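You operate a simulated robot arm through the tools that you are given. There is no shell and no other tool. Be economical: measure what you need, move in short steps, check, and stop when the job is done.

Carry out the task below with a simulated two-armed robot. There is one attempt and no reset: what you move stays moved.

Task
Take the lid off the round tin and lay it down on the top of the steel table.

The check looks at the end state, three seconds after you hand in, the way a careful person would. Anything else that was tipped, shoved, dropped, spilled or broken makes it a failure. A push-on lid holds only when it is set on centred and level and pressed home; a screw cap is set on level and turned clockwise until tight.

Robot
Two 7-joint arms with two-finger parallel grippers on one trunk, on a base that drives. Base frame: it is fixed to the floor where the robot stands at the start and does not move with it; the origin is under the middle of the robot, x ahead of it, y to its left, z up. Lengths are in cm, angles in rad, forces in N, time in s.
The left shoulder is at the start at [3.1, 17.3, 137.8], the right one opposite. With the tool pointing down near the work surface each hand reaches from about 10 to 60 cm from the robot's upright axis, wherever it stands, measured 20 degrees to its own side. Payload 3.6 kg a hand.
The tool frame of a hand sits at the grasp point between the pads (the TCP): z along the fingers, y along the line on which they close. The tips reach 3 cm beyond it. Largest opening 11 cm; finger width 2, thickness 1; the body of the gripper, 4.8 by 11.2 cm, starts 5.5 cm behind the TCP.
Orientation is that of the tool frame in the base frame, as a unit quaternion [x, y, z, w]. With the fingers straight down and closing along the base's y, the tool's x points along the base's -x, its y along +y and its z along -z.

Tools
- The arms move only by the tool nudge_tool. It takes "left_motion", "right_motion" or both (then of equal length, played together; a hand with none holds still); each is a list of rows, each an object of numbers (a shift or turn left out is 0, a gripper value left out holds the last): "gripper": the gripper command, from -1 (fully open) to 1 (shut), values between in proportion; "tx", "ty", "tz": the shift along the base's x, y, z in cm; "rx", "ry", "rz": the turn, a rotation vector about the base's x, y, z in rad. In form: [{"gripper": .., "tx": .., "ty": .., "tz": .., "rx": .., "ry": .., "rz": ..}, ...]. A call has 1 to 10 rows; each row is the pose to reach, as a shift and turn from the pose commanded when the call began. A row lasts 0.2 s, in which the tool goes at most 5 cm and 0.15 rad; a call with a longer step from one row to the next is refused whole, and so is a gripper value outside its range. A pose out of reach is approached as far as the arm can. The call stops where the force on the tool passes 40 N (or 10 N more than at its start, if that is more) or the arm is blocked; 0.2 s more then pass. Each finger travels about 15.3 cm/s and halts on what it meets, pressing with about 35 N; the grip force reading is that of the motor and also rises with nothing between the fingers. The clock runs only during rows and for 0.2 s after the last one: add rows that repeat a pose to give the fingers time. The reply holds the time, the measured pose of the TCP, the force on the tool along the base axes, the opening and the grip force, in the units named above and with some noise, with the torque about the TCP (base axes, N m) and any sound that the robot's microphone picked up.
- Cameras (640 x 400 px; columns grow to the right, rows downward): "scene" is now at [8.91, -3.15, 152.08]; the picture's right is [-0.50, -0.86, 0.00], its down [-0.67, 0.39, -0.64] and it looks along [0.55, -0.32, -0.77] (base axes); focal length 295 px, centre (320, 200). "left" rides on the left gripper at [7.2, -1.7, -10.3] in its tool frame; the picture's right is [0.23, 0.97, 0.00], its down [-0.76, 0.18, -0.62] and it looks along [-0.61, 0.14, 0.78] (tool axes); focal length 222 px, centre (320, 200). "right" rides on the right gripper at [7.2, 1.7, -10.3] in its tool frame; the picture's right is [-0.23, 0.97, 0.00], its down [-0.76, -0.18, -0.62] and it looks along [-0.61, -0.14, 0.78] (tool axes); focal length 222 px, centre (320, 200). There is no depth. A picture from a camera that has moved, and an enlarged one, comes with that camera's place and axes in the base frame and with its lens. The place of the scene camera against the robot may be out by one fixed shift of up to 1.2 cm in any direction.
- capture(camera): a new picture of that camera. No time passes.
- slide_trunk(by): slides the trunk up (or, below 0, down) by that many cm; the arms and the scene camera ride with it, the base frame stays. It gives what a move gives, with no picture.
- base_move(legs): drives the robot by 1 to 6 legs, each [ahead, left, turn to the left] in cm, cm and rad, along the robot's own axes; the way and the turn of a leg run together, so that a leg with both is an arc; at most 150 cm and 3.142 rad a leg. The arms and the cameras ride along, it lands a little off, and it stops where it bumps. It gives what a move gives.
- aim_head(pan, tilt): turns the head with the scene camera to pan (to the left, within 1.501 rad either way) and tilt (down, from -0.506 to 1.204), counted from straight ahead of the robot. It gives what a move gives.
- close_up(camera, box): a new picture of the part [left, top, right, bottom] of that camera's present view, enlarged. No time passes.
- close_job(): hands the job in; it is judged then, once.

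Work in short steps. Places have to be worked out from the pictures, the camera data and where the tool is seen: move nearer, look again, correct. Check each grasp and each placing, and mend what went wrong. You have 120 turns and 108 pictures in all, those below and enlarged ones among them. Open the grippers and draw the arms clear of the work before you hand the job in, unless the task says otherwise; then end with one line.

The tools are called after "Call:" as a command line: name --argument value ..., lists and objects as JSON in quotes. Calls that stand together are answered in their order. nudge_tool: Moves the arms, as the interface text tells. Its arguments: {"type":"object","properties":{"left_motion":{"type":"array"},"right_motion":{"type":"array"}},"required":[]} The other tools are called the same way: slide_trunk (by) slides the trunk up or down; base_move (legs) drives the base; aim_head (pan, tilt) turns the head that bears the scene camera; capture (camera) takes a picture; close_up (camera, box) takes an enlarged picture of a part of a camera's view; close_job () hands the job in.

At the start:

```text
time: 0.0
left_ee_pos: [34.68, -3.57, 120.53]
left_tool_rot: [0.0, 1.0, 0.0, 0.0]
left_contact_force: [-0.6, 0.1, -0.1]
left_torque: [0.01, 0.02, 0.0]
left_grip_width: 11.01
left_grip_force: 0.0
right_ee_pos: [25.21, -32.46, 109.78]
right_tool_rot: [0.0, 1.0, 0.0, 0.0]
right_contact_force: [0.4, 0.9, -0.8]
right_torque: [-0.02, 0.02, 0.06]
right_grip_width: 11.01
right_grip_force: 0.2
trunk travel left (down, up): [-49.2, 27.1]
robot x, y, heading: [-0.09, -0.01, -0.003]
head pan, tilt: [-0.529, 0.88]
```

scene: 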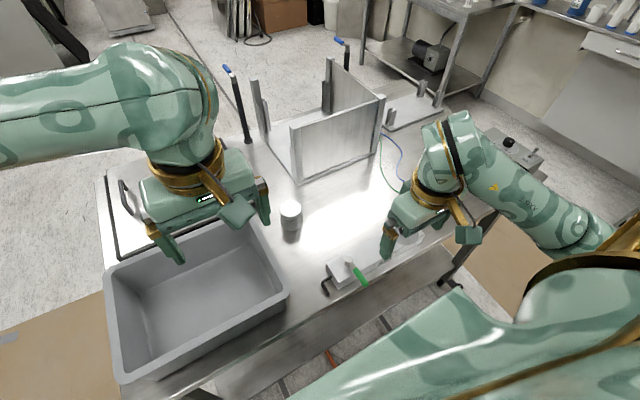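
right: 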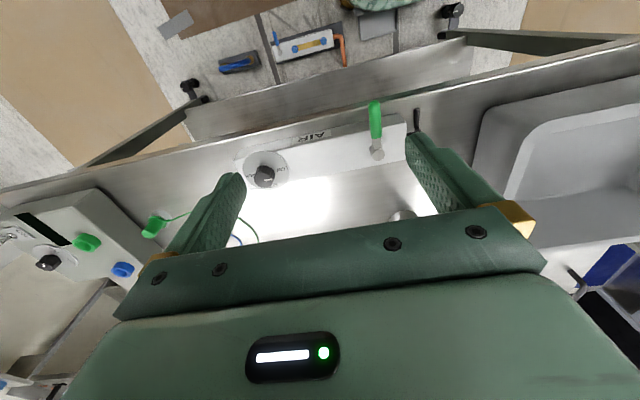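
left: 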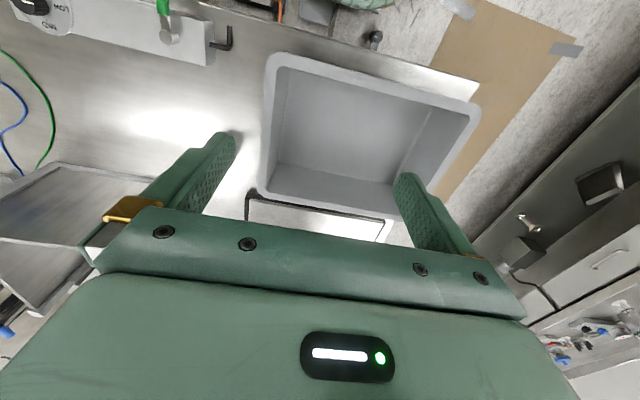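

The small round tin seems to be at about (291,215) in the scene picture; I enlarge it.

Call:
close_up --camera "scene" --box '[230, 160, 390, 260]'

Call:
close_up --camera "scene" --box '[90, 40, 410, 240]'

```text
4.00 times, centred on (310, 210) of scene
camera zoom: at [8.91, -3.15, 152.08], right [-0.5, -0.86, 0.0], down [-0.67, 0.39, -0.64], along [0.55, -0.32, -0.77], focal length 1180 px, centre (360, 160)
```

zoom: 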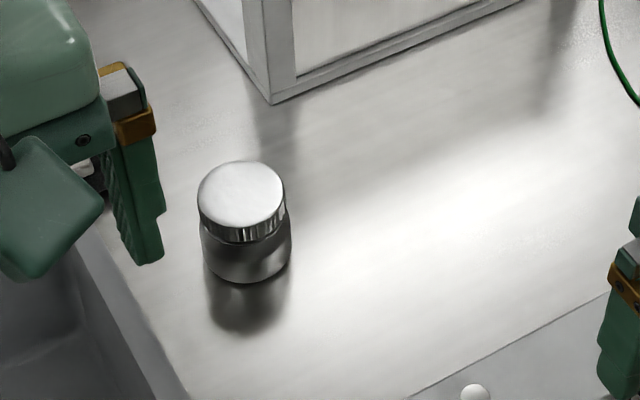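

```text
2.00 times, centred on (250, 140) of scene
camera zoom: at [8.91, -3.15, 152.08], right [-0.5, -0.86, 0.0], down [-0.67, 0.39, -0.64], along [0.55, -0.32, -0.77], focal length 590 px, centre (460, 320)
```

zoom: 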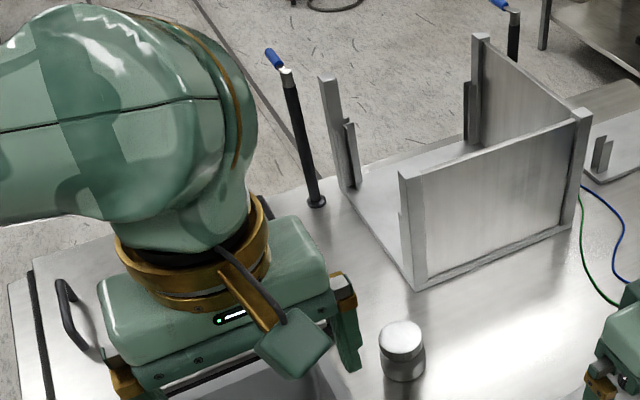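

Triangulating roughly from the scene and right wrist views, the lid is about (54,-21,90), 5.8 cm wide. I bring the right hand above that spot at a safe height to look from its wrist camera, lifting the left hand out of the way sideways.

Call:
nudge_tool --right_motion '[{"gripper": -1, "tx": 3, "ty": 1.5, "tz": 1}, {"tx": 6, "ty": 3, "tz": 2}, {"tx": 9, "ty": 4.5, "tz": 2}, {"tx": 12, "ty": 6, "tz": 2}, {"tx": 15, "ty": 7.5, "tz": 2}, {"tx": 18, "ty": 9, "tz": 2}, {"tx": 21, "ty": 10.5, "tz": 2}, {"tx": 24, "ty": 11.5, "tz": 2}, {"tx": 26, "ty": 11.5, "tz": 2}]' --left_motion '[{"ty": 2}, {"ty": 4}, {"ty": 6}, {"ty": 8}, {"ty": 10}, {"ty": 12}, {"ty": 14}, {"ty": 16}, {"ty": 16}]'

Call:
capture --camera "right"

Call:
capture --camera "scene"

```text
time: 2.0
left_ee_pos: [34.85, 12.43, 120.54]
left_tool_rot: [-0.001, 1.0, 0.0, -0.001]
left_contact_force: [-0.2, -0.2, 0.6]
left_torque: [0.02, 0.01, -0.02]
left_grip_width: 11.02
left_grip_force: 0.1
right_ee_pos: [51.49, -20.96, 111.73]
right_tool_rot: [0.0, 1.0, 0.0, -0.001]
right_contact_force: [-0.6, 0.1, 0.2]
right_torque: [0.02, 0.0, 0.0]
right_grip_width: 11.02
right_grip_force: 0.0
right hand out of reach, approached as far as the arm can: row 1, 2, 3
trunk travel left (down, up): [-49.2, 27.1]
robot x, y, heading: [-0.16, 0.17, -0.0]
head pan, tilt: [-0.529, 0.88]
```

```text
102 pictures are left
camera right: at [44.14, -19.2, 122.15], right [0.23, 0.97, 0.0], down [0.76, -0.18, 0.62], along [0.61, -0.14, -0.78], focal length 222 px, centre (320, 200)
```

right: 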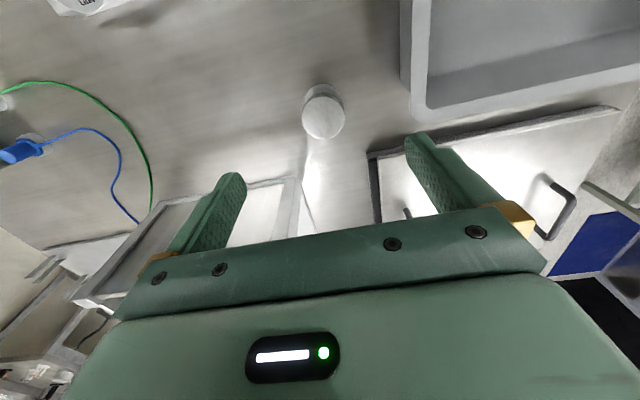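

```text
101 pictures are left
camera scene: at [8.99, -3.16, 152.07], right [-0.5, -0.86, 0.0], down [-0.67, 0.39, -0.64], along [0.55, -0.32, -0.77], focal length 295 px, centre (320, 200)
```

scene: 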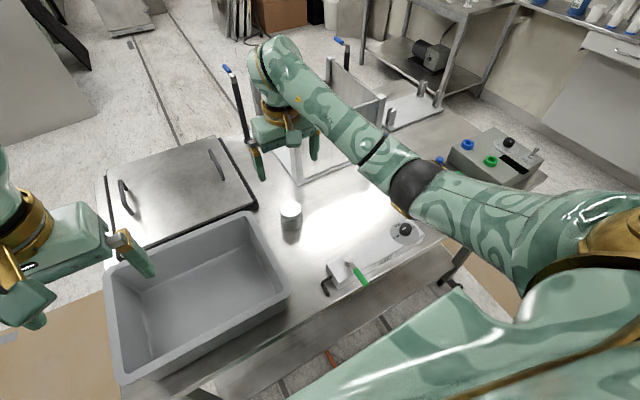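

Both views agree: lid about (55.1,-21,89.3), ~6 cm wide, tin about 6 cm tall. That is at the edge of reach, so I check clearance in front of the base before repositioning; first pull the right hand back.

Call:
nudge_tool --right_motion '[{"tx": -4, "tz": 1}, {"tx": -8, "tz": 2}, {"tx": -12, "tz": 3}, {"tx": -16, "ty": -3, "tz": 4}, {"tx": -20, "ty": -6, "tz": 5}]'

Call:
aim_head --pan 0 --tilt 1.2

Call:
capture --camera "scene"

```text
refused: row 4 steps farther than a row can; nothing moved
```

```text
time: 3.0
left_ee_pos: [34.74, 12.38, 120.53]
left_tool_rot: [-0.001, 1.0, -0.001, 0.0]
left_contact_force: [-0.4, 0.3, -0.2]
left_torque: [0.02, 0.01, -0.02]
left_grip_width: 11.02
left_grip_force: 0.0
right_ee_pos: [51.34, -20.95, 111.8]
right_tool_rot: [0.0, 1.0, 0.0, 0.0]
right_contact_force: [-1.1, -0.5, 0.3]
right_torque: [-0.02, 0.0, 0.0]
right_grip_width: 11.02
right_grip_force: 0.1
trunk travel left (down, up): [-49.2, 27.1]
robot x, y, heading: [-0.03, 0.06, -0.005]
head pan, tilt: [0.0, 1.201]
```

```text
100 pictures are left
camera scene: at [7.92, 0.73, 149.94], right [0.0, -1.0, 0.0], down [-0.93, 0.0, -0.36], along [0.36, 0.0, -0.93], focal length 295 px, centre (320, 200)
```

scene: 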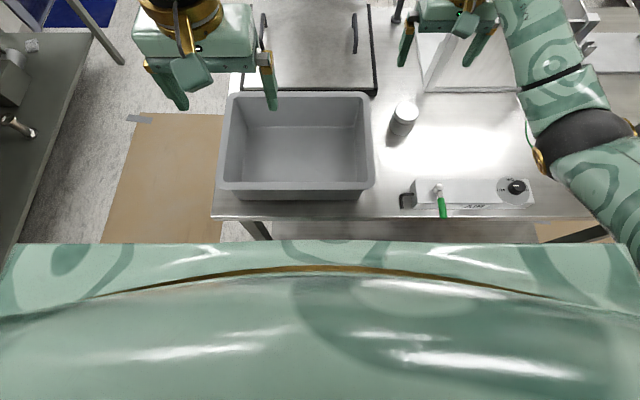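

The table edge is at about x=29, so I won't go forward; I pull the right hand back and drive sideways to the right ~13 cm so that the tin is well within reach of both hands.

Call:
nudge_tool --right_motion '[{"tx": -4, "tz": 1}, {"tx": -8, "tz": 2}, {"tx": -12, "tz": 3}, {"tx": -16, "tz": 4}, {"tx": -18, "tz": 5}]'

Call:
base_move --legs '[[0, -14, 0]]'

Call:
aim_head --pan -0.12 --tilt 0.95

Call:
capture --camera "scene"

```text
time: 4.2
left_ee_pos: [34.67, 12.38, 120.46]
left_tool_rot: [-0.001, 1.0, 0.0, 0.0]
left_contact_force: [0.3, -0.3, -0.9]
left_torque: [0.02, 0.01, -0.01]
left_grip_width: 11.0
left_grip_force: 0.1
right_ee_pos: [35.39, -20.76, 111.13]
right_tool_rot: [-0.001, 1.0, 0.0, 0.001]
right_contact_force: [0.4, -0.4, -0.4]
right_torque: [0.01, 0.03, 0.02]
right_grip_width: 11.02
right_grip_force: 0.1
right hand out of reach, approached as far as the arm can: row 3, 4, 5
trunk travel left (down, up): [-49.2, 27.1]
robot x, y, heading: [0.08, -0.16, -0.0]
head pan, tilt: [0.0, 1.201]
```

```text
time: 5.5
left_ee_pos: [34.73, -1.77, 120.51]
left_tool_rot: [0.0, 1.0, 0.0, 0.0]
left_contact_force: [0.1, -0.8, -0.1]
left_torque: [0.02, -0.01, 0.03]
left_grip_width: 10.98
left_grip_force: 0.0
right_ee_pos: [35.4, -34.93, 111.03]
right_tool_rot: [0.001, 1.0, 0.001, 0.001]
right_contact_force: [1.2, -0.4, 0.1]
right_torque: [-0.01, -0.02, -0.01]
right_grip_width: 10.99
right_grip_force: 0.0
trunk travel left (down, up): [-49.2, 27.1]
robot x, y, heading: [0.11, -14.32, 0.004]
head pan, tilt: [0.0, 1.201]
```

```text
time: 6.2
left_ee_pos: [34.66, -1.57, 120.66]
left_tool_rot: [-0.001, 1.0, 0.0, -0.001]
left_contact_force: [-0.2, 0.6, 0.5]
left_torque: [-0.02, 0.0, 0.01]
left_grip_width: 11.02
left_grip_force: 0.1
right_ee_pos: [35.47, -34.84, 111.19]
right_tool_rot: [0.0, 1.0, 0.0, 0.001]
right_contact_force: [0.1, -0.4, 1.3]
right_torque: [-0.02, -0.01, -0.02]
right_grip_width: 11.0
right_grip_force: 0.1
trunk travel left (down, up): [-49.2, 27.1]
robot x, y, heading: [0.18, -13.99, -0.0]
head pan, tilt: [-0.12, 0.949]
```

```text
99 pictures are left
camera scene: at [9.52, -14.25, 151.55], right [-0.12, -0.99, 0.0], down [-0.81, 0.1, -0.58], along [0.58, -0.07, -0.81], focal length 295 px, centre (320, 200)
```

scene: 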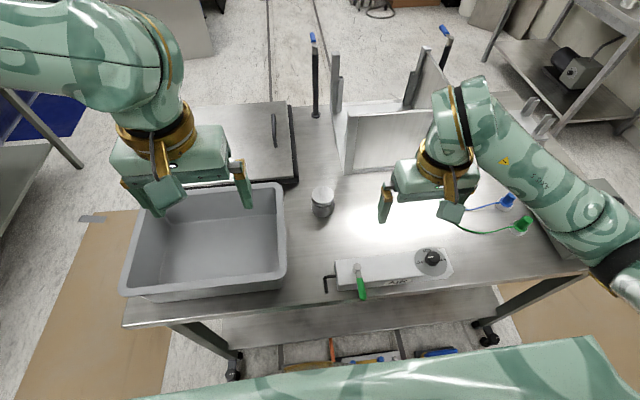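

Tin now almost straight ahead. I enlarge it to judge the lid type, dimensions and heights.

Call:
close_up --camera "scene" --box '[282, 175, 362, 225]'

Call:
close_up --camera "scene" --box '[220, 90, 540, 290]'

```text
8.00 times, centred on (322, 200) of scene
camera zoom: at [9.52, -14.25, 151.55], right [-0.12, -0.99, 0.0], down [-0.81, 0.1, -0.58], along [0.58, -0.07, -0.81], focal length 2361 px, centre (304, 200)
```

zoom: 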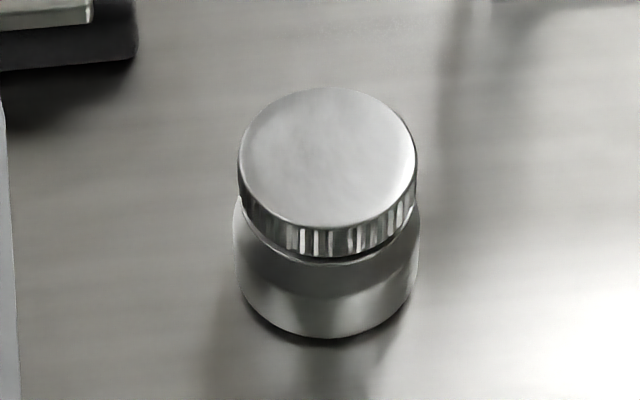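

```text
2.00 times, centred on (380, 190) of scene
camera zoom: at [9.52, -14.25, 151.55], right [-0.12, -0.99, 0.0], down [-0.81, 0.1, -0.58], along [0.58, -0.07, -0.81], focal length 590 px, centre (200, 220)
```

zoom: 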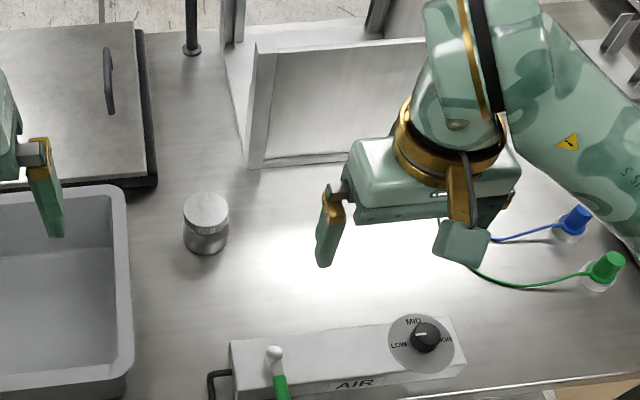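

The knurled rim suggests a screw cap. Plan: left hand, pitched 45° from the near side, holds the body low; right hand from above turns the lid counter-clockwise. First I move the right hand aside and pitch the left hand into a standoff position.

Call:
nudge_tool --right_motion '[{"ty": -2}, {"ty": -4}, {"ty": -6}, {"ty": -8}, {"ty": -10}, {"ty": -10}, {"ty": -10}, {"ty": -10}, {"ty": -10}]' --left_motion '[{"ty": -2, "ry": -0.1}, {"ty": -4, "ry": -0.2}, {"ty": -6, "ry": -0.3, "tz": -1}, {"ty": -9, "ry": -0.4, "tz": -3}, {"ty": -12, "ry": -0.5, "tz": -5}, {"ty": -15, "ry": -0.6, "tz": -7}, {"ty": -17, "ry": -0.7, "tz": -9, "tx": 2}, {"ty": -19.3, "ry": -0.785, "tz": -12, "tx": 4}, {"ty": -19.3, "ry": -0.785, "tz": -14, "tx": 5}]'

Call:
capture --camera "left"

Call:
capture --camera "scene"

```text
time: 8.2
left_ee_pos: [39.64, -21.06, 106.5]
left_tool_rot: [0.0, 0.924, -0.001, 0.383]
left_contact_force: [0.2, -0.5, 0.7]
left_torque: [-0.02, 0.0, -0.03]
left_grip_width: 11.01
left_grip_force: 0.1
right_ee_pos: [35.45, -44.86, 111.19]
right_tool_rot: [0.0, 1.0, 0.0, 0.001]
right_contact_force: [0.7, 0.1, 0.9]
right_torque: [-0.01, -0.02, 0.02]
right_grip_width: 11.0
right_grip_force: 0.1
trunk travel left (down, up): [-49.2, 27.1]
robot x, y, heading: [-0.25, -14.06, 0.003]
head pan, tilt: [-0.12, 0.949]
```

```text
96 pictures are left
camera left: at [27.31, -22.8, 108.72], right [-0.16, 0.97, -0.16], down [0.1, 0.18, 0.98], along [0.98, 0.14, -0.12], focal length 222 px, centre (320, 200)
```

left: 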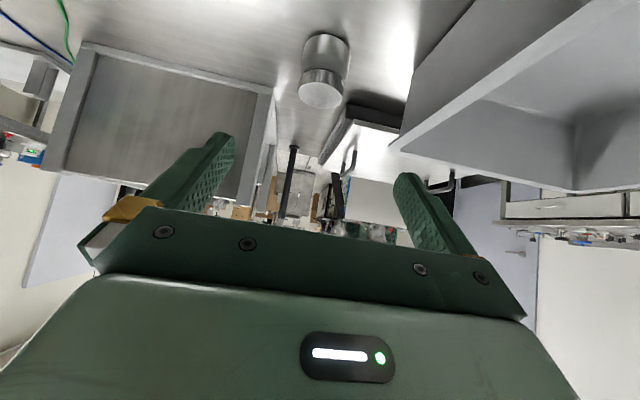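

```text
95 pictures are left
camera scene: at [9.56, -14.2, 151.55], right [-0.12, -0.99, 0.0], down [-0.81, 0.1, -0.58], along [0.58, -0.07, -0.81], focal length 295 px, centre (320, 200)
```

scene: 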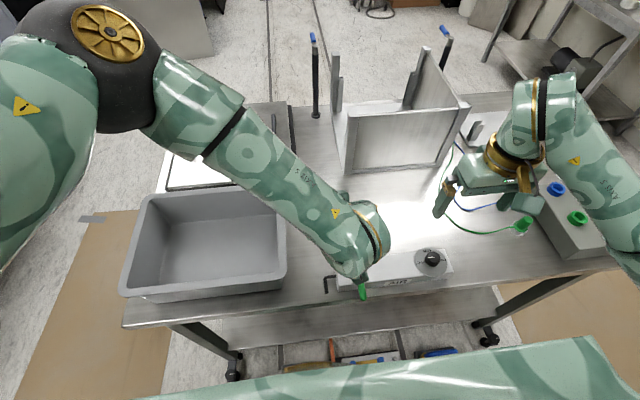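

Left hand is pitched. I enlarge the left view to refine tin position and heights.

Call:
close_up --camera "left" --box '[264, 10, 392, 120]'

```text
3.64 times, centred on (328, 65) of left
camera zoom: at [27.31, -22.8, 108.72], right [-0.16, 0.97, -0.16], down [0.1, 0.18, 0.98], along [0.98, 0.14, -0.12], focal length 808 px, centre (291, 691)
```

zoom: 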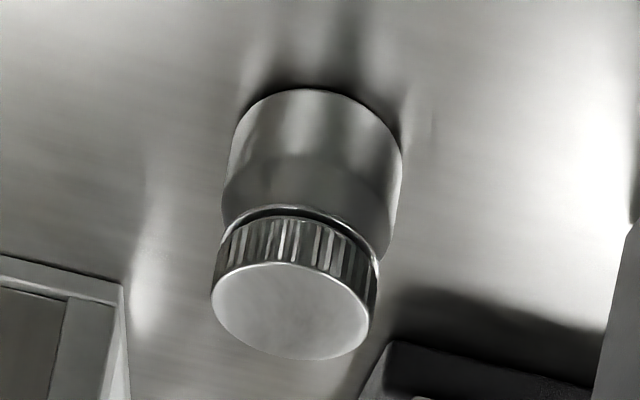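

Combined sightings from the wrist cameras put the lid nearer (54.3,-21.1), top ≈92, table ≈86. I go closer along the approach line and look again.

Call:
nudge_tool --left_motion '[{"tx": 2, "tz": -3}, {"tx": 4, "tz": -6}, {"tx": 5, "tz": -8}, {"tx": 5.4, "tz": -9.5}, {"tx": 5.4, "tz": -9.5}]'

Call:
capture --camera "left"

Call:
capture --camera "scene"

```text
time: 9.4
left_ee_pos: [45.25, -21.07, 97.09]
left_tool_rot: [-0.001, 0.924, 0.0, 0.383]
left_contact_force: [-0.5, 0.5, 0.4]
left_torque: [-0.01, -0.02, 0.01]
left_grip_width: 11.02
left_grip_force: 0.0
right_ee_pos: [35.37, -44.89, 111.08]
right_tool_rot: [-0.001, 1.0, 0.0, 0.001]
right_contact_force: [0.7, 0.4, 0.0]
right_torque: [-0.01, 0.0, 0.01]
right_grip_width: 10.99
right_grip_force: 0.0
trunk travel left (down, up): [-49.2, 27.1]
robot x, y, heading: [0.06, -13.8, 0.002]
head pan, tilt: [-0.12, 0.949]
```

```text
93 pictures are left
camera left: at [32.72, -22.82, 99.24], right [-0.16, 0.97, -0.16], down [0.1, 0.18, 0.98], along [0.98, 0.14, -0.12], focal length 222 px, centre (320, 200)
```

left: 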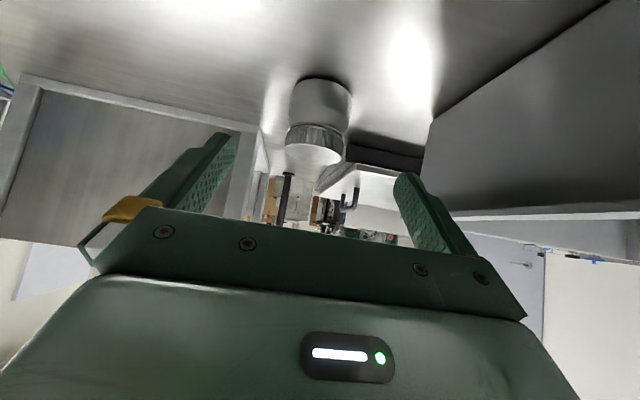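

```text
92 pictures are left
camera scene: at [9.51, -14.33, 151.56], right [-0.12, -0.99, 0.0], down [-0.81, 0.1, -0.58], along [0.58, -0.07, -0.81], focal length 295 px, centre (320, 200)
```

scene: 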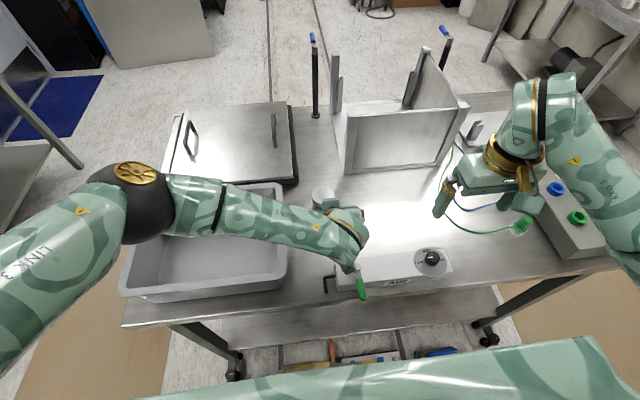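

Wrist clears the AIR lever so far. I enlarge the left view for a precise fix.

Call:
close_up --camera "left" --box '[256, 65, 384, 175]'

Call:
close_up --camera "scene" --box '[280, 170, 440, 310]'

```text
3.64 times, centred on (320, 120) of left
camera zoom: at [32.72, -22.82, 99.24], right [-0.16, 0.97, -0.16], down [0.1, 0.18, 0.98], along [0.98, 0.14, -0.12], focal length 808 px, centre (320, 491)
```

zoom: 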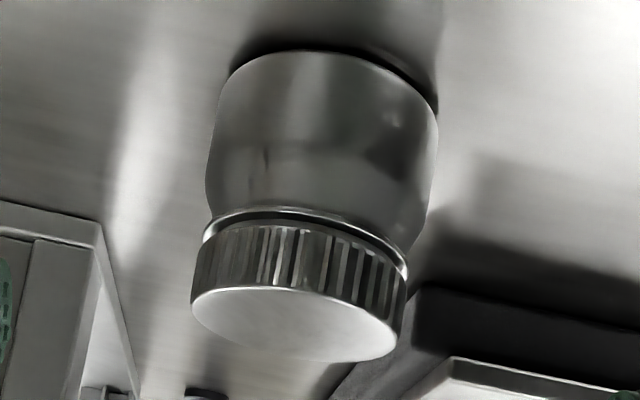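

```text
2.86 times, centred on (360, 240) of scene
camera zoom: at [9.51, -14.33, 151.56], right [-0.12, -0.99, 0.0], down [-0.81, 0.1, -0.58], along [0.58, -0.07, -0.81], focal length 843 px, centre (206, 86)
```

zoom: 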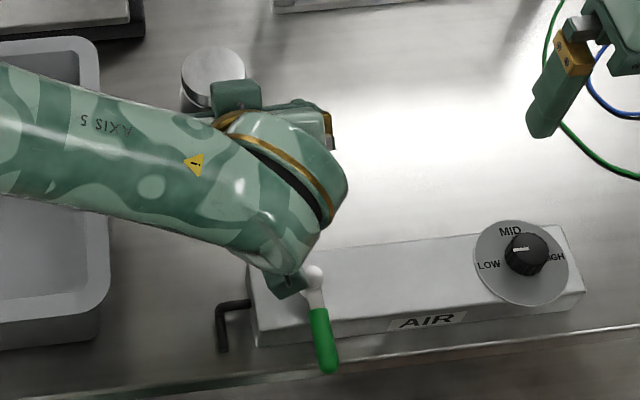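

Two left-camera rays intersect at lid centre (53.7,-21.2), top z≈92.3; lid 90.8–92.3, body 86.4–90. I advance the left hand along its axis to straddle the body, TCP to about (52.3,-21.2,89.9), fingers open.

Call:
nudge_tool --left_motion '[{"tx": 1.5, "ty": -0.1, "tz": -1.5}, {"tx": 3, "ty": -0.1, "tz": -3}, {"tx": 4.5, "ty": -0.1, "tz": -4.5}, {"tx": 5.5, "ty": -0.1, "tz": -5.5}, {"tx": 6.4, "ty": -0.1, "tz": -6.4}, {"tx": 7.0, "ty": -0.1, "tz": -7}, {"tx": 7.0, "ty": -0.1, "tz": -7}]'

Call:
capture --camera "left"

Call:
capture --camera "scene"

```text
time: 11.1
left_ee_pos: [52.16, -21.03, 89.93]
left_tool_rot: [0.0, 0.924, 0.0, 0.382]
left_contact_force: [-0.2, 0.2, -0.3]
left_torque: [0.0, 0.01, -0.01]
left_grip_width: 11.01
left_grip_force: 0.1
right_ee_pos: [35.47, -44.8, 111.1]
right_tool_rot: [0.0, 1.0, 0.001, 0.0]
right_contact_force: [0.3, 0.1, -0.2]
right_torque: [-0.01, 0.01, 0.01]
right_grip_width: 11.0
right_grip_force: 0.0
trunk travel left (down, up): [-49.2, 27.1]
robot x, y, heading: [-0.09, -14.09, -0.007]
head pan, tilt: [-0.12, 0.949]
```

```text
89 pictures are left
camera left: at [39.63, -22.88, 92.23], right [-0.16, 0.97, -0.16], down [0.1, 0.18, 0.98], along [0.98, 0.14, -0.13], focal length 222 px, centre (320, 200)
```

left: 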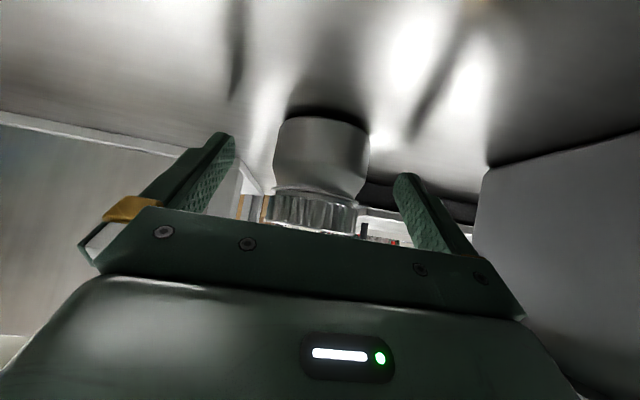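

```text
88 pictures are left
camera scene: at [9.52, -14.28, 151.56], right [-0.12, -0.99, 0.0], down [-0.81, 0.1, -0.58], along [0.58, -0.07, -0.81], focal length 295 px, centre (320, 200)
```

scene: 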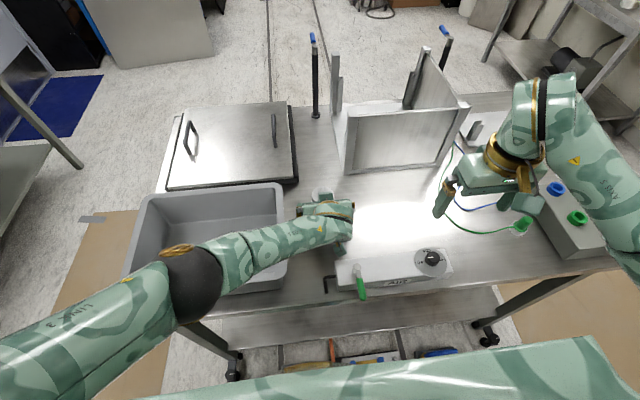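

Tin sits between the fingers without contact. I close part way (about 7 cm) and check centring.

Call:
nudge_tool --left_motion '[{"gripper": -0.6}, {"gripper": -0.25}, {"gripper": -0.25}]'

Call:
close_up --camera "left" --box '[180, 80, 460, 255]'

```text
time: 11.8
left_ee_pos: [52.11, -21.1, 90.03]
left_tool_rot: [0.0, 0.925, 0.0, 0.381]
left_contact_force: [-0.7, -0.7, 0.0]
left_torque: [-0.01, 0.0, 0.0]
left_grip_width: 6.88
left_grip_force: 0.1
right_ee_pos: [35.37, -44.86, 111.2]
right_tool_rot: [0.0, 1.0, 0.001, 0.001]
right_contact_force: [0.6, -0.3, 0.3]
right_torque: [-0.01, 0.02, 0.0]
right_grip_width: 11.01
right_grip_force: 0.1
trunk travel left (down, up): [-49.2, 27.1]
robot x, y, heading: [0.03, -14.15, 0.001]
head pan, tilt: [-0.12, 0.949]
```

```text
2.29 times, centred on (320, 168) of left
camera zoom: at [39.63, -22.88, 92.24], right [-0.16, 0.97, -0.16], down [0.1, 0.18, 0.98], along [0.98, 0.14, -0.12], focal length 508 px, centre (320, 274)
```

zoom: 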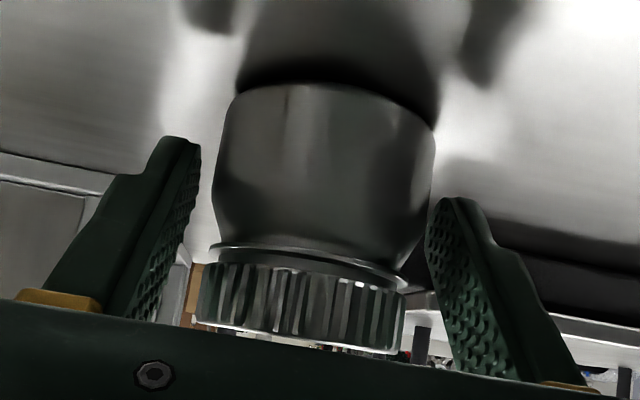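

The tin is slightly toward +y and the tips are somewhat high on the body. I shift +0.2 in y, forward 0.4 and down 0.6, watching force.

Call:
nudge_tool --left_motion '[{"ty": 0.25}, {"ty": 0.25, "tx": 0.4, "tz": -0.3}, {"ty": 0.25, "tx": 0.4, "tz": -0.6}, {"ty": 0.25, "tx": 0.4, "tz": -0.6}]'

Call:
close_up --camera "left" --box '[180, 80, 460, 255]'

```text
time: 12.8
left_ee_pos: [52.61, -20.79, 89.44]
left_tool_rot: [-0.001, 0.924, 0.0, 0.381]
left_contact_force: [-1.2, -0.1, 0.4]
left_torque: [0.0, -0.01, 0.01]
left_grip_width: 6.92
left_grip_force: 0.2
right_ee_pos: [35.38, -44.91, 111.13]
right_tool_rot: [0.0, 1.0, 0.001, 0.001]
right_contact_force: [0.4, -0.8, 0.8]
right_torque: [0.01, 0.0, 0.02]
right_grip_width: 10.98
right_grip_force: 0.0
trunk travel left (down, up): [-49.2, 27.1]
robot x, y, heading: [0.24, -14.54, 0.0]
head pan, tilt: [-0.12, 0.949]
```

```text
2.29 times, centred on (320, 168) of left
camera zoom: at [40.05, -22.61, 91.61], right [-0.16, 0.97, -0.16], down [0.1, 0.18, 0.98], along [0.98, 0.14, -0.12], focal length 508 px, centre (320, 274)
```

zoom: 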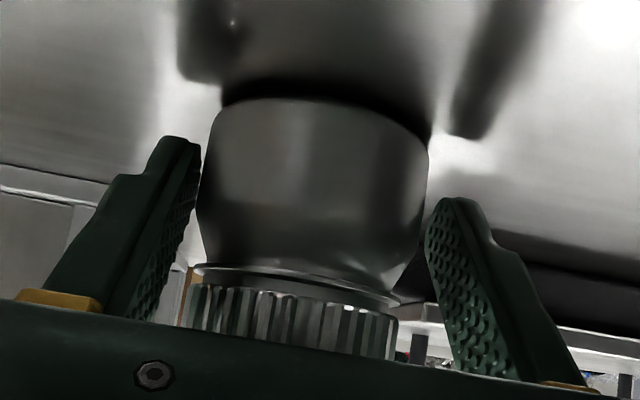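

With this pitch the left fingers would block rotation of the right fingers at lid height. Better: roll the left hand 180° (camera on top) and come in nearly horizontal, which leaves the lid free. I open and back out first.

Call:
nudge_tool --left_motion '[{"gripper": -1}, {"gripper": -1}, {"tx": -3, "tz": 3}, {"tx": -6, "tz": 6}, {"tx": -9, "tz": 9}, {"tx": -11, "tz": 13}, {"tx": -12, "tz": 17}, {"tx": -12, "tz": 21}, {"tx": -12, "tz": 21}]'

Call:
nudge_tool --left_motion '[{"rx": 0.1, "rz": -0.1}, {"rx": 0.2, "rz": -0.2}, {"rx": 0.3, "rz": -0.3}, {"rx": 0.4, "rz": -0.4}, {"rx": 0.5, "rz": -0.5}, {"rx": 0.6, "rz": -0.6}, {"rx": 0.7, "rz": -0.7}, {"rx": 0.8, "rz": -0.8}, {"rx": 0.9, "rz": -0.9}, {"rx": 1.0, "rz": -1.0}]'

```text
time: 14.3
left_ee_pos: [44.07, -10.65, 99.35]
left_tool_rot: [0.032, 0.906, 0.115, 0.407]
left_contact_force: [0.7, 0.2, -0.3]
left_torque: [0.0, -0.04, -0.01]
left_grip_width: 11.0
left_grip_force: 0.1
right_ee_pos: [35.18, -44.75, 111.18]
right_tool_rot: [0.001, 1.0, -0.001, 0.003]
right_contact_force: [0.0, -0.2, 0.4]
right_torque: [0.03, -0.03, -0.02]
right_grip_width: 10.97
right_grip_force: 0.0
trunk travel left (down, up): [-49.2, 27.1]
robot x, y, heading: [-0.22, -13.91, 0.0]
head pan, tilt: [-0.12, 0.949]
stopped in row 7 (left hand): the arm was blocked; the commanded pose is now the measured one
```

```text
time: 16.5
left_ee_pos: [44.09, -10.89, 99.2]
left_tool_rot: [0.629, 0.62, 0.317, 0.347]
left_contact_force: [-1.1, -2.3, 0.6]
left_torque: [-0.04, -0.04, 0.2]
left_grip_width: 11.0
left_grip_force: 0.1
right_ee_pos: [35.48, -44.99, 111.11]
right_tool_rot: [0.0, 1.0, 0.001, 0.001]
right_contact_force: [0.9, 0.3, -0.5]
right_torque: [0.02, 0.03, 0.01]
right_grip_width: 11.0
right_grip_force: 0.1
trunk travel left (down, up): [-49.2, 27.1]
robot x, y, heading: [0.11, -13.93, 0.005]
head pan, tilt: [-0.12, 0.949]
```

The arm got blocked and ended at y≈-10.7. I look before doing anything else.

Call:
capture --camera "scene"

Call:
capture --camera "left"

```text
85 pictures are left
camera scene: at [9.53, -14.32, 151.56], right [-0.12, -0.99, 0.0], down [-0.81, 0.1, -0.58], along [0.58, -0.07, -0.81], focal length 295 px, centre (320, 200)
```

scene: 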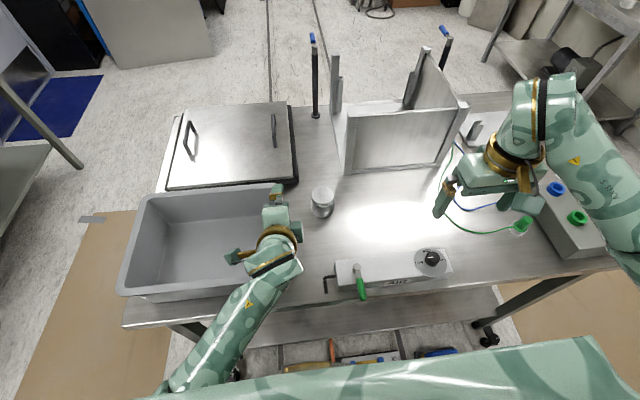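

```text
84 pictures are left
camera left: at [34.78, -3.36, 103.28], right [0.55, 0.24, 0.8], down [-0.44, -0.73, 0.52], along [0.71, -0.64, -0.3], focal length 222 px, centre (320, 200)
```

left: 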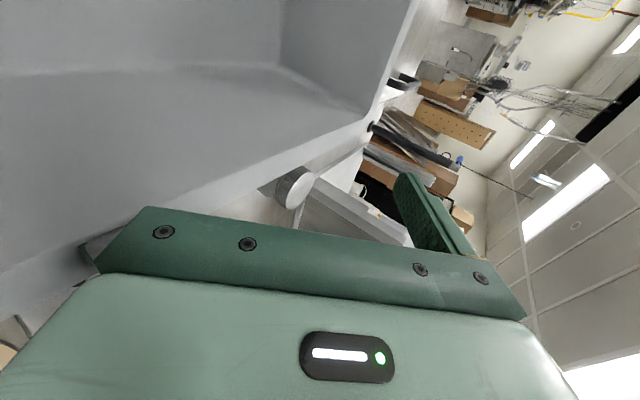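

Tin and tray are unmoved; one left finger hangs just outside the tray wall. I ease it away from the wall and up.

Call:
nudge_tool --left_motion '[{"ty": -1, "tz": 0.5}, {"ty": -2, "tz": 2}, {"ty": -2, "tz": 4}, {"ty": -2, "tz": 6}, {"ty": -2, "tz": 8}, {"ty": -2, "tz": 9}]'

Call:
capture --camera "scene"

```text
time: 18.1
left_ee_pos: [44.08, -9.14, 105.45]
left_tool_rot: [0.648, 0.6, 0.354, 0.308]
left_contact_force: [0.4, -0.3, -0.4]
left_torque: [-0.01, -0.02, -0.01]
left_grip_width: 11.0
left_grip_force: 0.0
right_ee_pos: [35.38, -44.91, 111.08]
right_tool_rot: [0.0, 1.0, 0.001, 0.001]
right_contact_force: [0.4, 0.7, -0.1]
right_torque: [0.03, 0.03, 0.02]
right_grip_width: 11.02
right_grip_force: 0.0
trunk travel left (down, up): [-49.2, 27.1]
robot x, y, heading: [0.23, -14.11, 0.004]
head pan, tilt: [-0.12, 0.949]
stopped in row 6 (left hand): the arm was blocked; the commanded pose is now the measured one
```

```text
83 pictures are left
camera scene: at [9.54, -14.28, 151.56], right [-0.12, -0.99, 0.0], down [-0.81, 0.1, -0.58], along [0.58, -0.07, -0.81], focal length 295 px, centre (320, 200)
```

scene: 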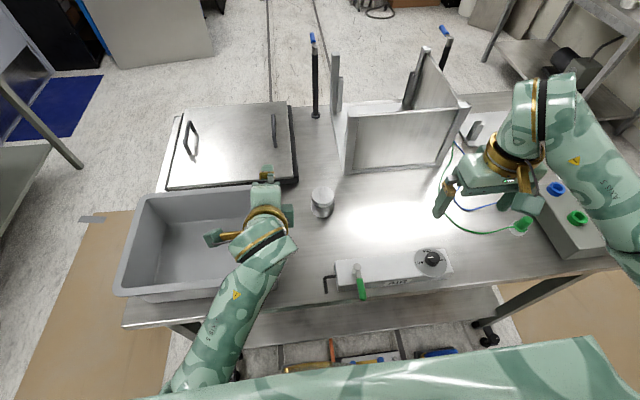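

The tray's near-left corner may have shifted slightly; I enlarge to check.

Call:
close_up --camera "scene" --box '[100, 160, 340, 310]'

```text
2.67 times, centred on (220, 235) of scene
camera zoom: at [9.54, -14.28, 151.56], right [-0.12, -0.99, 0.0], down [-0.81, 0.1, -0.58], along [0.58, -0.07, -0.81], focal length 787 px, centre (587, 107)
```

zoom: 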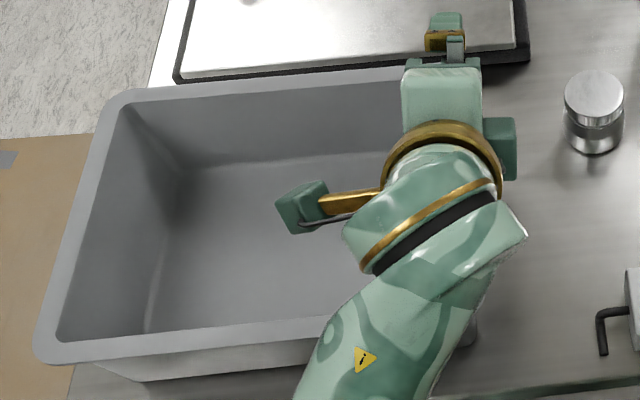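

The tray may have been nudged ~1 cm by the arm. I look at the left elbow to see what blocks before moving.

Call:
aim_head --pan 0.5 --tilt 1.1

Call:
capture --camera "scene"

Call:
capture --camera "right"

```text
time: 19.1
left_ee_pos: [44.16, -9.04, 105.54]
left_tool_rot: [0.647, 0.601, 0.354, 0.308]
left_contact_force: [-1.3, -0.4, 0.2]
left_torque: [0.0, -0.03, 0.02]
left_grip_width: 10.99
left_grip_force: 0.1
right_ee_pos: [35.48, -44.95, 111.09]
right_tool_rot: [0.0, 1.0, 0.001, 0.001]
right_contact_force: [0.2, 0.3, 0.5]
right_torque: [-0.01, -0.03, -0.01]
right_grip_width: 11.0
right_grip_force: 0.1
trunk travel left (down, up): [-49.2, 27.1]
robot x, y, heading: [-0.01, -14.1, 0.002]
head pan, tilt: [0.499, 1.1]
```

```text
81 pictures are left
camera scene: at [7.87, -10.39, 150.54], right [0.48, -0.88, 0.0], down [-0.78, -0.43, -0.45], along [0.4, 0.22, -0.89], focal length 295 px, centre (320, 200)
```

scene: 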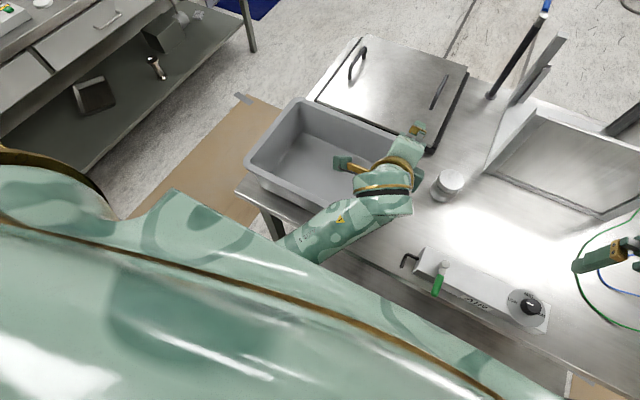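

```text
80 pictures are left
camera right: at [28.14, -43.21, 121.42], right [0.23, 0.97, 0.0], down [0.76, -0.18, 0.62], along [0.61, -0.14, -0.78], focal length 222 px, centre (320, 200)
```

right: 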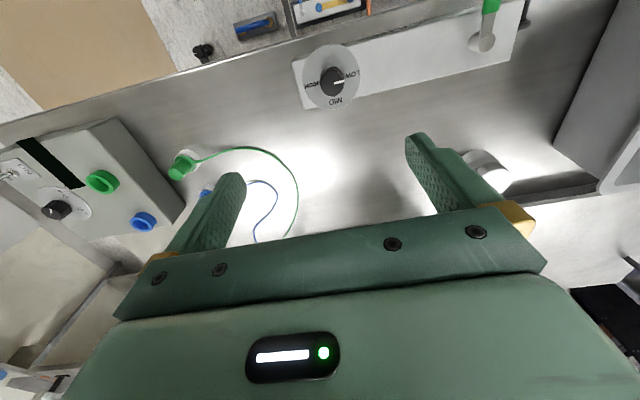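

The left elbow is folded in front of the body, forearm close over the tray's corner. Raising the trunk lifts everything clear without joint motion.

Call:
slide_trunk --by 12

Call:
aim_head --pan -0.12 --tilt 0.949

Call:
capture --camera "scene"

```text
time: 20.6
left_ee_pos: [44.55, -6.59, 116.89]
left_tool_rot: [0.654, 0.587, 0.38, 0.288]
left_contact_force: [-0.1, 0.2, 0.2]
left_torque: [0.02, 0.0, 0.01]
left_grip_width: 11.01
left_grip_force: 0.2
right_ee_pos: [35.46, -44.85, 123.07]
right_tool_rot: [0.0, 1.0, 0.001, 0.0]
right_contact_force: [-0.3, -0.3, 0.3]
right_torque: [0.02, 0.03, 0.01]
right_grip_width: 11.02
right_grip_force: 0.1
trunk travel left (down, up): [-61.2, 15.1]
robot x, y, heading: [-0.08, -14.42, -0.007]
head pan, tilt: [0.499, 1.1]
```

```text
time: 21.6
left_ee_pos: [44.4, -6.72, 116.62]
left_tool_rot: [0.657, 0.587, 0.378, 0.285]
left_contact_force: [0.2, 0.2, -0.6]
left_torque: [-0.01, -0.01, 0.0]
left_grip_width: 11.0
left_grip_force: 0.0
right_ee_pos: [35.39, -44.98, 123.08]
right_tool_rot: [-0.001, 1.0, 0.0, 0.001]
right_contact_force: [-0.2, -0.6, -0.3]
right_torque: [0.0, -0.02, 0.02]
right_grip_width: 10.98
right_grip_force: 0.0
trunk travel left (down, up): [-61.2, 15.1]
robot x, y, heading: [0.31, -14.14, 0.002]
head pan, tilt: [-0.12, 0.949]
```

```text
79 pictures are left
camera scene: at [8.4, -14.28, 163.6], right [-0.12, -0.99, 0.0], down [-0.81, 0.1, -0.58], along [0.58, -0.07, -0.81], focal length 295 px, centre (320, 200)
```

scene: 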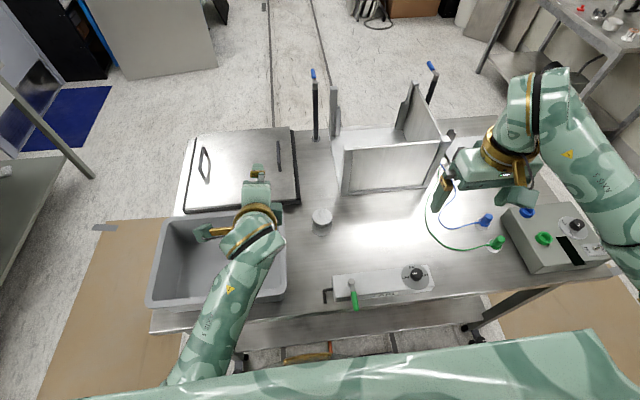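

Since the near side is cramped by the tray and AIR box, I'll swap roles: right hand will hold the body horizontally from the free right side, left hand works the lid from above. First I unwind the left hand's roll while drawing it up over the tray.

Call:
nudge_tool --left_motion '[{"rx": -0.1, "rz": 0.1, "tz": 1}, {"rx": -0.2, "rz": 0.2, "tz": 2}, {"rx": -0.3, "rz": 0.3, "tz": 3, "ty": 1}, {"rx": -0.4, "rz": 0.4, "tz": 3, "ty": 2}, {"rx": -0.5, "rz": 0.5, "tz": 3, "ty": 3}, {"rx": -0.6, "rz": 0.6, "tz": 3, "ty": 4}, {"rx": -0.7, "rz": 0.7, "tz": 3, "ty": 5}, {"rx": -0.8, "rz": 0.8, "tz": 3, "ty": 6}, {"rx": -0.9, "rz": 0.9, "tz": 3, "ty": 7}, {"rx": -1.0, "rz": 1.0, "tz": 3, "ty": 8}]'

Call:
capture --camera "scene"

```text
time: 22.2
left_ee_pos: [44.74, -3.22, 116.81]
left_tool_rot: [0.607, 0.629, 0.397, 0.279]
left_contact_force: [0.5, -0.6, 0.4]
left_torque: [-0.03, -0.01, 0.01]
left_grip_width: 11.0
left_grip_force: 0.2
right_ee_pos: [35.4, -44.86, 123.15]
right_tool_rot: [-0.001, 1.0, 0.0, 0.001]
right_contact_force: [0.0, 0.8, 0.1]
right_torque: [0.01, -0.01, -0.01]
right_grip_width: 11.01
right_grip_force: 0.1
trunk travel left (down, up): [-61.2, 15.1]
robot x, y, heading: [0.0, -13.94, -0.004]
head pan, tilt: [-0.12, 0.949]
stopped in row 2 (left hand): the arm was blocked; the commanded pose is now the measured one
```

```text
78 pictures are left
camera scene: at [8.4, -14.23, 163.61], right [-0.12, -0.99, 0.0], down [-0.81, 0.1, -0.58], along [0.58, -0.07, -0.81], focal length 295 px, centre (320, 200)
```

scene: 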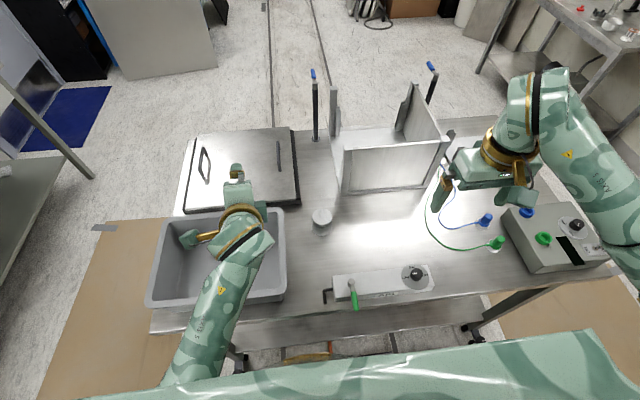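

The elbow is pinned against the torso; extending the hand forward (free space above the hot plate) should free it.

Call:
nudge_tool --left_motion '[{"tx": 2, "ty": 1}, {"tx": 4, "ty": 2}, {"tx": 6, "ty": 3}, {"tx": 8, "ty": 4}, {"tx": 10, "ty": 6}, {"tx": 12, "ty": 8}]'

Call:
capture --camera "scene"

```text
time: 23.6
left_ee_pos: [56.66, 4.53, 116.72]
left_tool_rot: [0.608, 0.63, 0.395, 0.281]
left_contact_force: [-0.4, -0.1, 0.2]
left_torque: [0.0, 0.02, -0.02]
left_grip_width: 11.01
left_grip_force: 0.0
right_ee_pos: [35.49, -44.9, 123.13]
right_tool_rot: [0.0, 1.0, 0.0, 0.0]
right_contact_force: [0.1, -0.1, -0.6]
right_torque: [0.01, 0.0, 0.02]
right_grip_width: 11.03
right_grip_force: 0.0
trunk travel left (down, up): [-61.2, 15.1]
robot x, y, heading: [0.17, -14.05, -0.001]
head pan, tilt: [-0.12, 0.949]
```

```text
77 pictures are left
camera scene: at [8.5, -14.22, 163.6], right [-0.12, -0.99, 0.0], down [-0.81, 0.1, -0.58], along [0.58, -0.07, -0.81], focal length 295 px, centre (320, 200)
```

scene: 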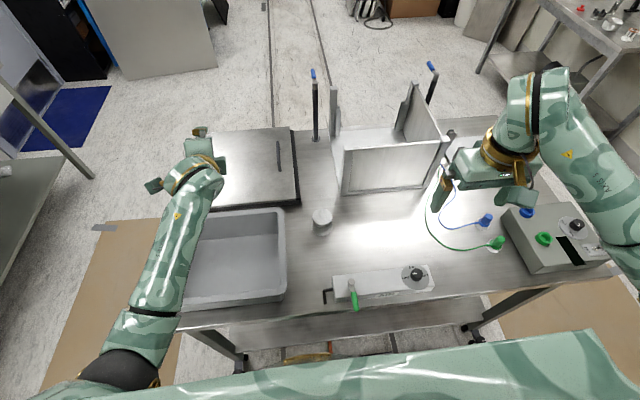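

Freed. Now I raise it and rotate back to the straight-down orientation.

Call:
nudge_tool --left_motion '[{"tz": 2, "rx": -0.075, "ry": 0.0535, "rz": 0.1155}, {"tz": 4, "rx": -0.15, "ry": 0.107, "rz": 0.231}, {"tz": 6, "tx": -1, "ty": 1, "rx": -0.225, "ry": 0.1605, "rz": 0.3465}, {"tz": 8, "tx": -2, "ty": 2, "rx": -0.3, "ry": 0.214, "rz": 0.462}, {"tz": 9, "tx": -3, "ty": 3, "rx": -0.375, "ry": 0.2675, "rz": 0.5775}, {"tz": 10, "tx": -4, "ty": 4, "rx": -0.45, "ry": 0.321, "rz": 0.693}, {"tz": 10, "tx": -5, "ty": 5, "rx": -0.525, "ry": 0.3745, "rz": 0.8085}, {"tz": 10, "tx": -6, "ty": 6, "rx": -0.6, "ry": 0.428, "rz": 0.924}, {"tz": 10, "tx": -7, "ty": 7, "rx": -0.675, "ry": 0.4815, "rz": 1.0395}, {"tz": 10, "tx": -8, "ty": 8, "rx": -0.75, "ry": 0.535, "rz": 1.155}]'

Call:
capture --camera "scene"

```text
time: 24.8
left_ee_pos: [54.03, 13.48, 125.7]
left_tool_rot: [0.384, 0.853, 0.319, 0.153]
left_contact_force: [-0.1, -0.4, 0.9]
left_torque: [0.04, 0.03, 0.01]
left_grip_width: 11.0
left_grip_force: 0.1
right_ee_pos: [35.46, -45.0, 123.07]
right_tool_rot: [-0.001, 1.0, 0.001, 0.001]
right_contact_force: [-0.5, -0.3, 0.5]
right_torque: [0.01, -0.03, 0.0]
right_grip_width: 11.0
right_grip_force: 0.1
trunk travel left (down, up): [-61.2, 15.1]
robot x, y, heading: [0.03, -14.07, -0.0]
head pan, tilt: [-0.12, 0.949]
stopped in row 5 (left hand): the arm was blocked; the commanded pose is now the measured one
```

```text
76 pictures are left
camera scene: at [8.42, -14.36, 163.6], right [-0.12, -0.99, 0.0], down [-0.81, 0.1, -0.58], along [0.58, -0.07, -0.81], focal length 295 px, centre (320, 200)
```

scene: 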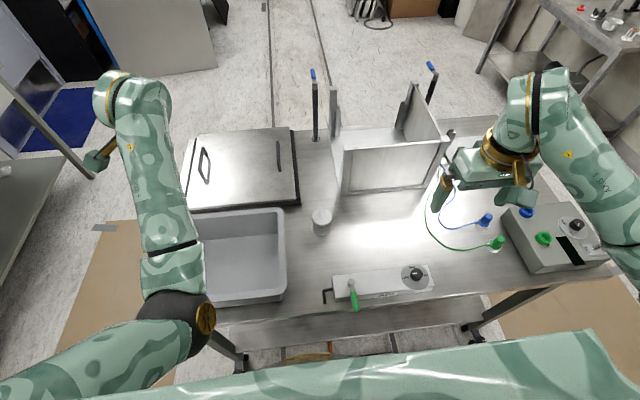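

Elbow has come free in front. I continue rotating to straight-down with little translation.

Call:
nudge_tool --left_motion '[{"rx": -0.084, "ry": 0.04, "rz": 0.101}, {"rx": -0.168, "ry": 0.08, "rz": 0.202}, {"rx": -0.252, "ry": 0.12, "rz": 0.303}, {"rx": -0.336, "ry": 0.16, "rz": 0.404}, {"rx": -0.42, "ry": 0.2, "rz": 0.505}, {"rx": -0.504, "ry": 0.24, "rz": 0.606}, {"rx": -0.588, "ry": 0.28, "rz": 0.707}, {"rx": -0.671, "ry": 0.322, "rz": 0.808}]'

Call:
capture --camera "scene"

```text
time: 26.6
left_ee_pos: [53.77, 13.36, 125.61]
left_tool_rot: [0.001, 1.0, -0.001, 0.001]
left_contact_force: [0.6, 0.4, -0.8]
left_torque: [0.04, -0.03, 0.01]
left_grip_width: 10.99
left_grip_force: 0.1
right_ee_pos: [35.49, -44.85, 123.17]
right_tool_rot: [0.0, 1.0, 0.001, 0.001]
right_contact_force: [-0.4, 0.4, 0.6]
right_torque: [0.04, 0.02, -0.01]
right_grip_width: 11.0
right_grip_force: 0.1
trunk travel left (down, up): [-61.2, 15.1]
robot x, y, heading: [-0.39, -14.02, -0.001]
head pan, tilt: [-0.12, 0.949]
```

```text
75 pictures are left
camera scene: at [8.45, -14.22, 163.6], right [-0.12, -0.99, 0.0], down [-0.81, 0.1, -0.58], along [0.58, -0.07, -0.81], focal length 295 px, centre (320, 200)
```

scene: 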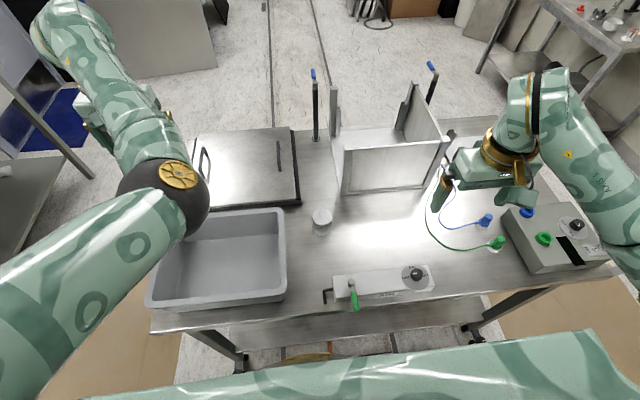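

The left arm is back in a good elbow-up posture. I lower the trunk back by 12 to compare the tray with the earlier picture from the same viewpoint.

Call:
slide_trunk --by -12

Call:
close_up --camera "scene" --box '[220, 90, 540, 290]'

Call:
capture --camera "scene"

```text
time: 28.1
left_ee_pos: [53.93, 13.5, 113.56]
left_tool_rot: [0.002, 1.0, 0.0, 0.001]
left_contact_force: [0.2, -0.1, 0.1]
left_torque: [0.01, 0.01, 0.01]
left_grip_width: 10.97
left_grip_force: 0.1
right_ee_pos: [35.51, -44.86, 111.04]
right_tool_rot: [0.0, 1.0, 0.001, 0.002]
right_contact_force: [0.1, 0.1, 0.4]
right_torque: [-0.01, -0.01, 0.0]
right_grip_width: 11.0
right_grip_force: 0.0
trunk travel left (down, up): [-49.2, 27.1]
robot x, y, heading: [-0.05, -14.34, -0.0]
head pan, tilt: [-0.12, 0.949]
```

```text
2.00 times, centred on (380, 190) of scene
camera zoom: at [9.53, -14.26, 151.57], right [-0.12, -0.99, 0.0], down [-0.81, 0.1, -0.58], along [0.58, -0.07, -0.81], focal length 590 px, centre (200, 220)
```

zoom: 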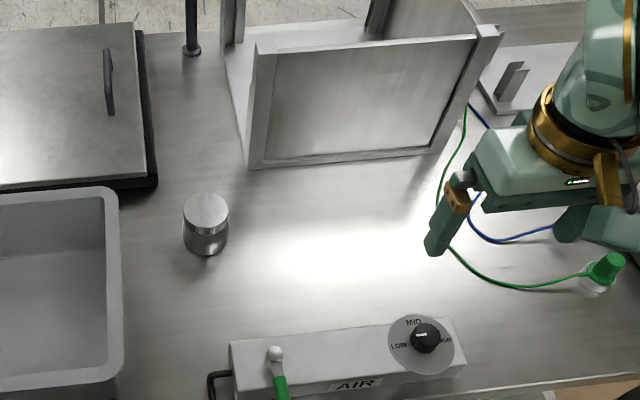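

```text
73 pictures are left
camera scene: at [9.53, -14.26, 151.57], right [-0.12, -0.99, 0.0], down [-0.81, 0.1, -0.58], along [0.58, -0.07, -0.81], focal length 295 px, centre (320, 200)
```

scene: 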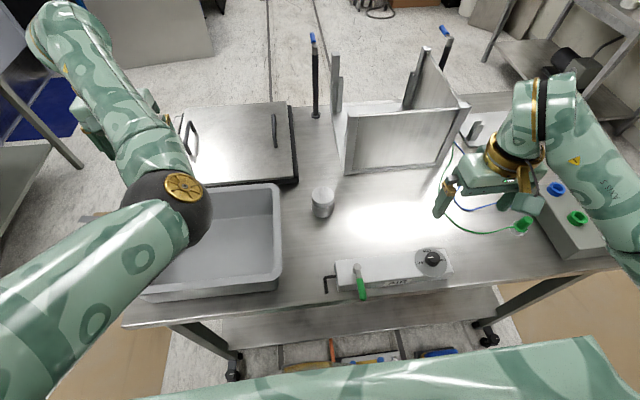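

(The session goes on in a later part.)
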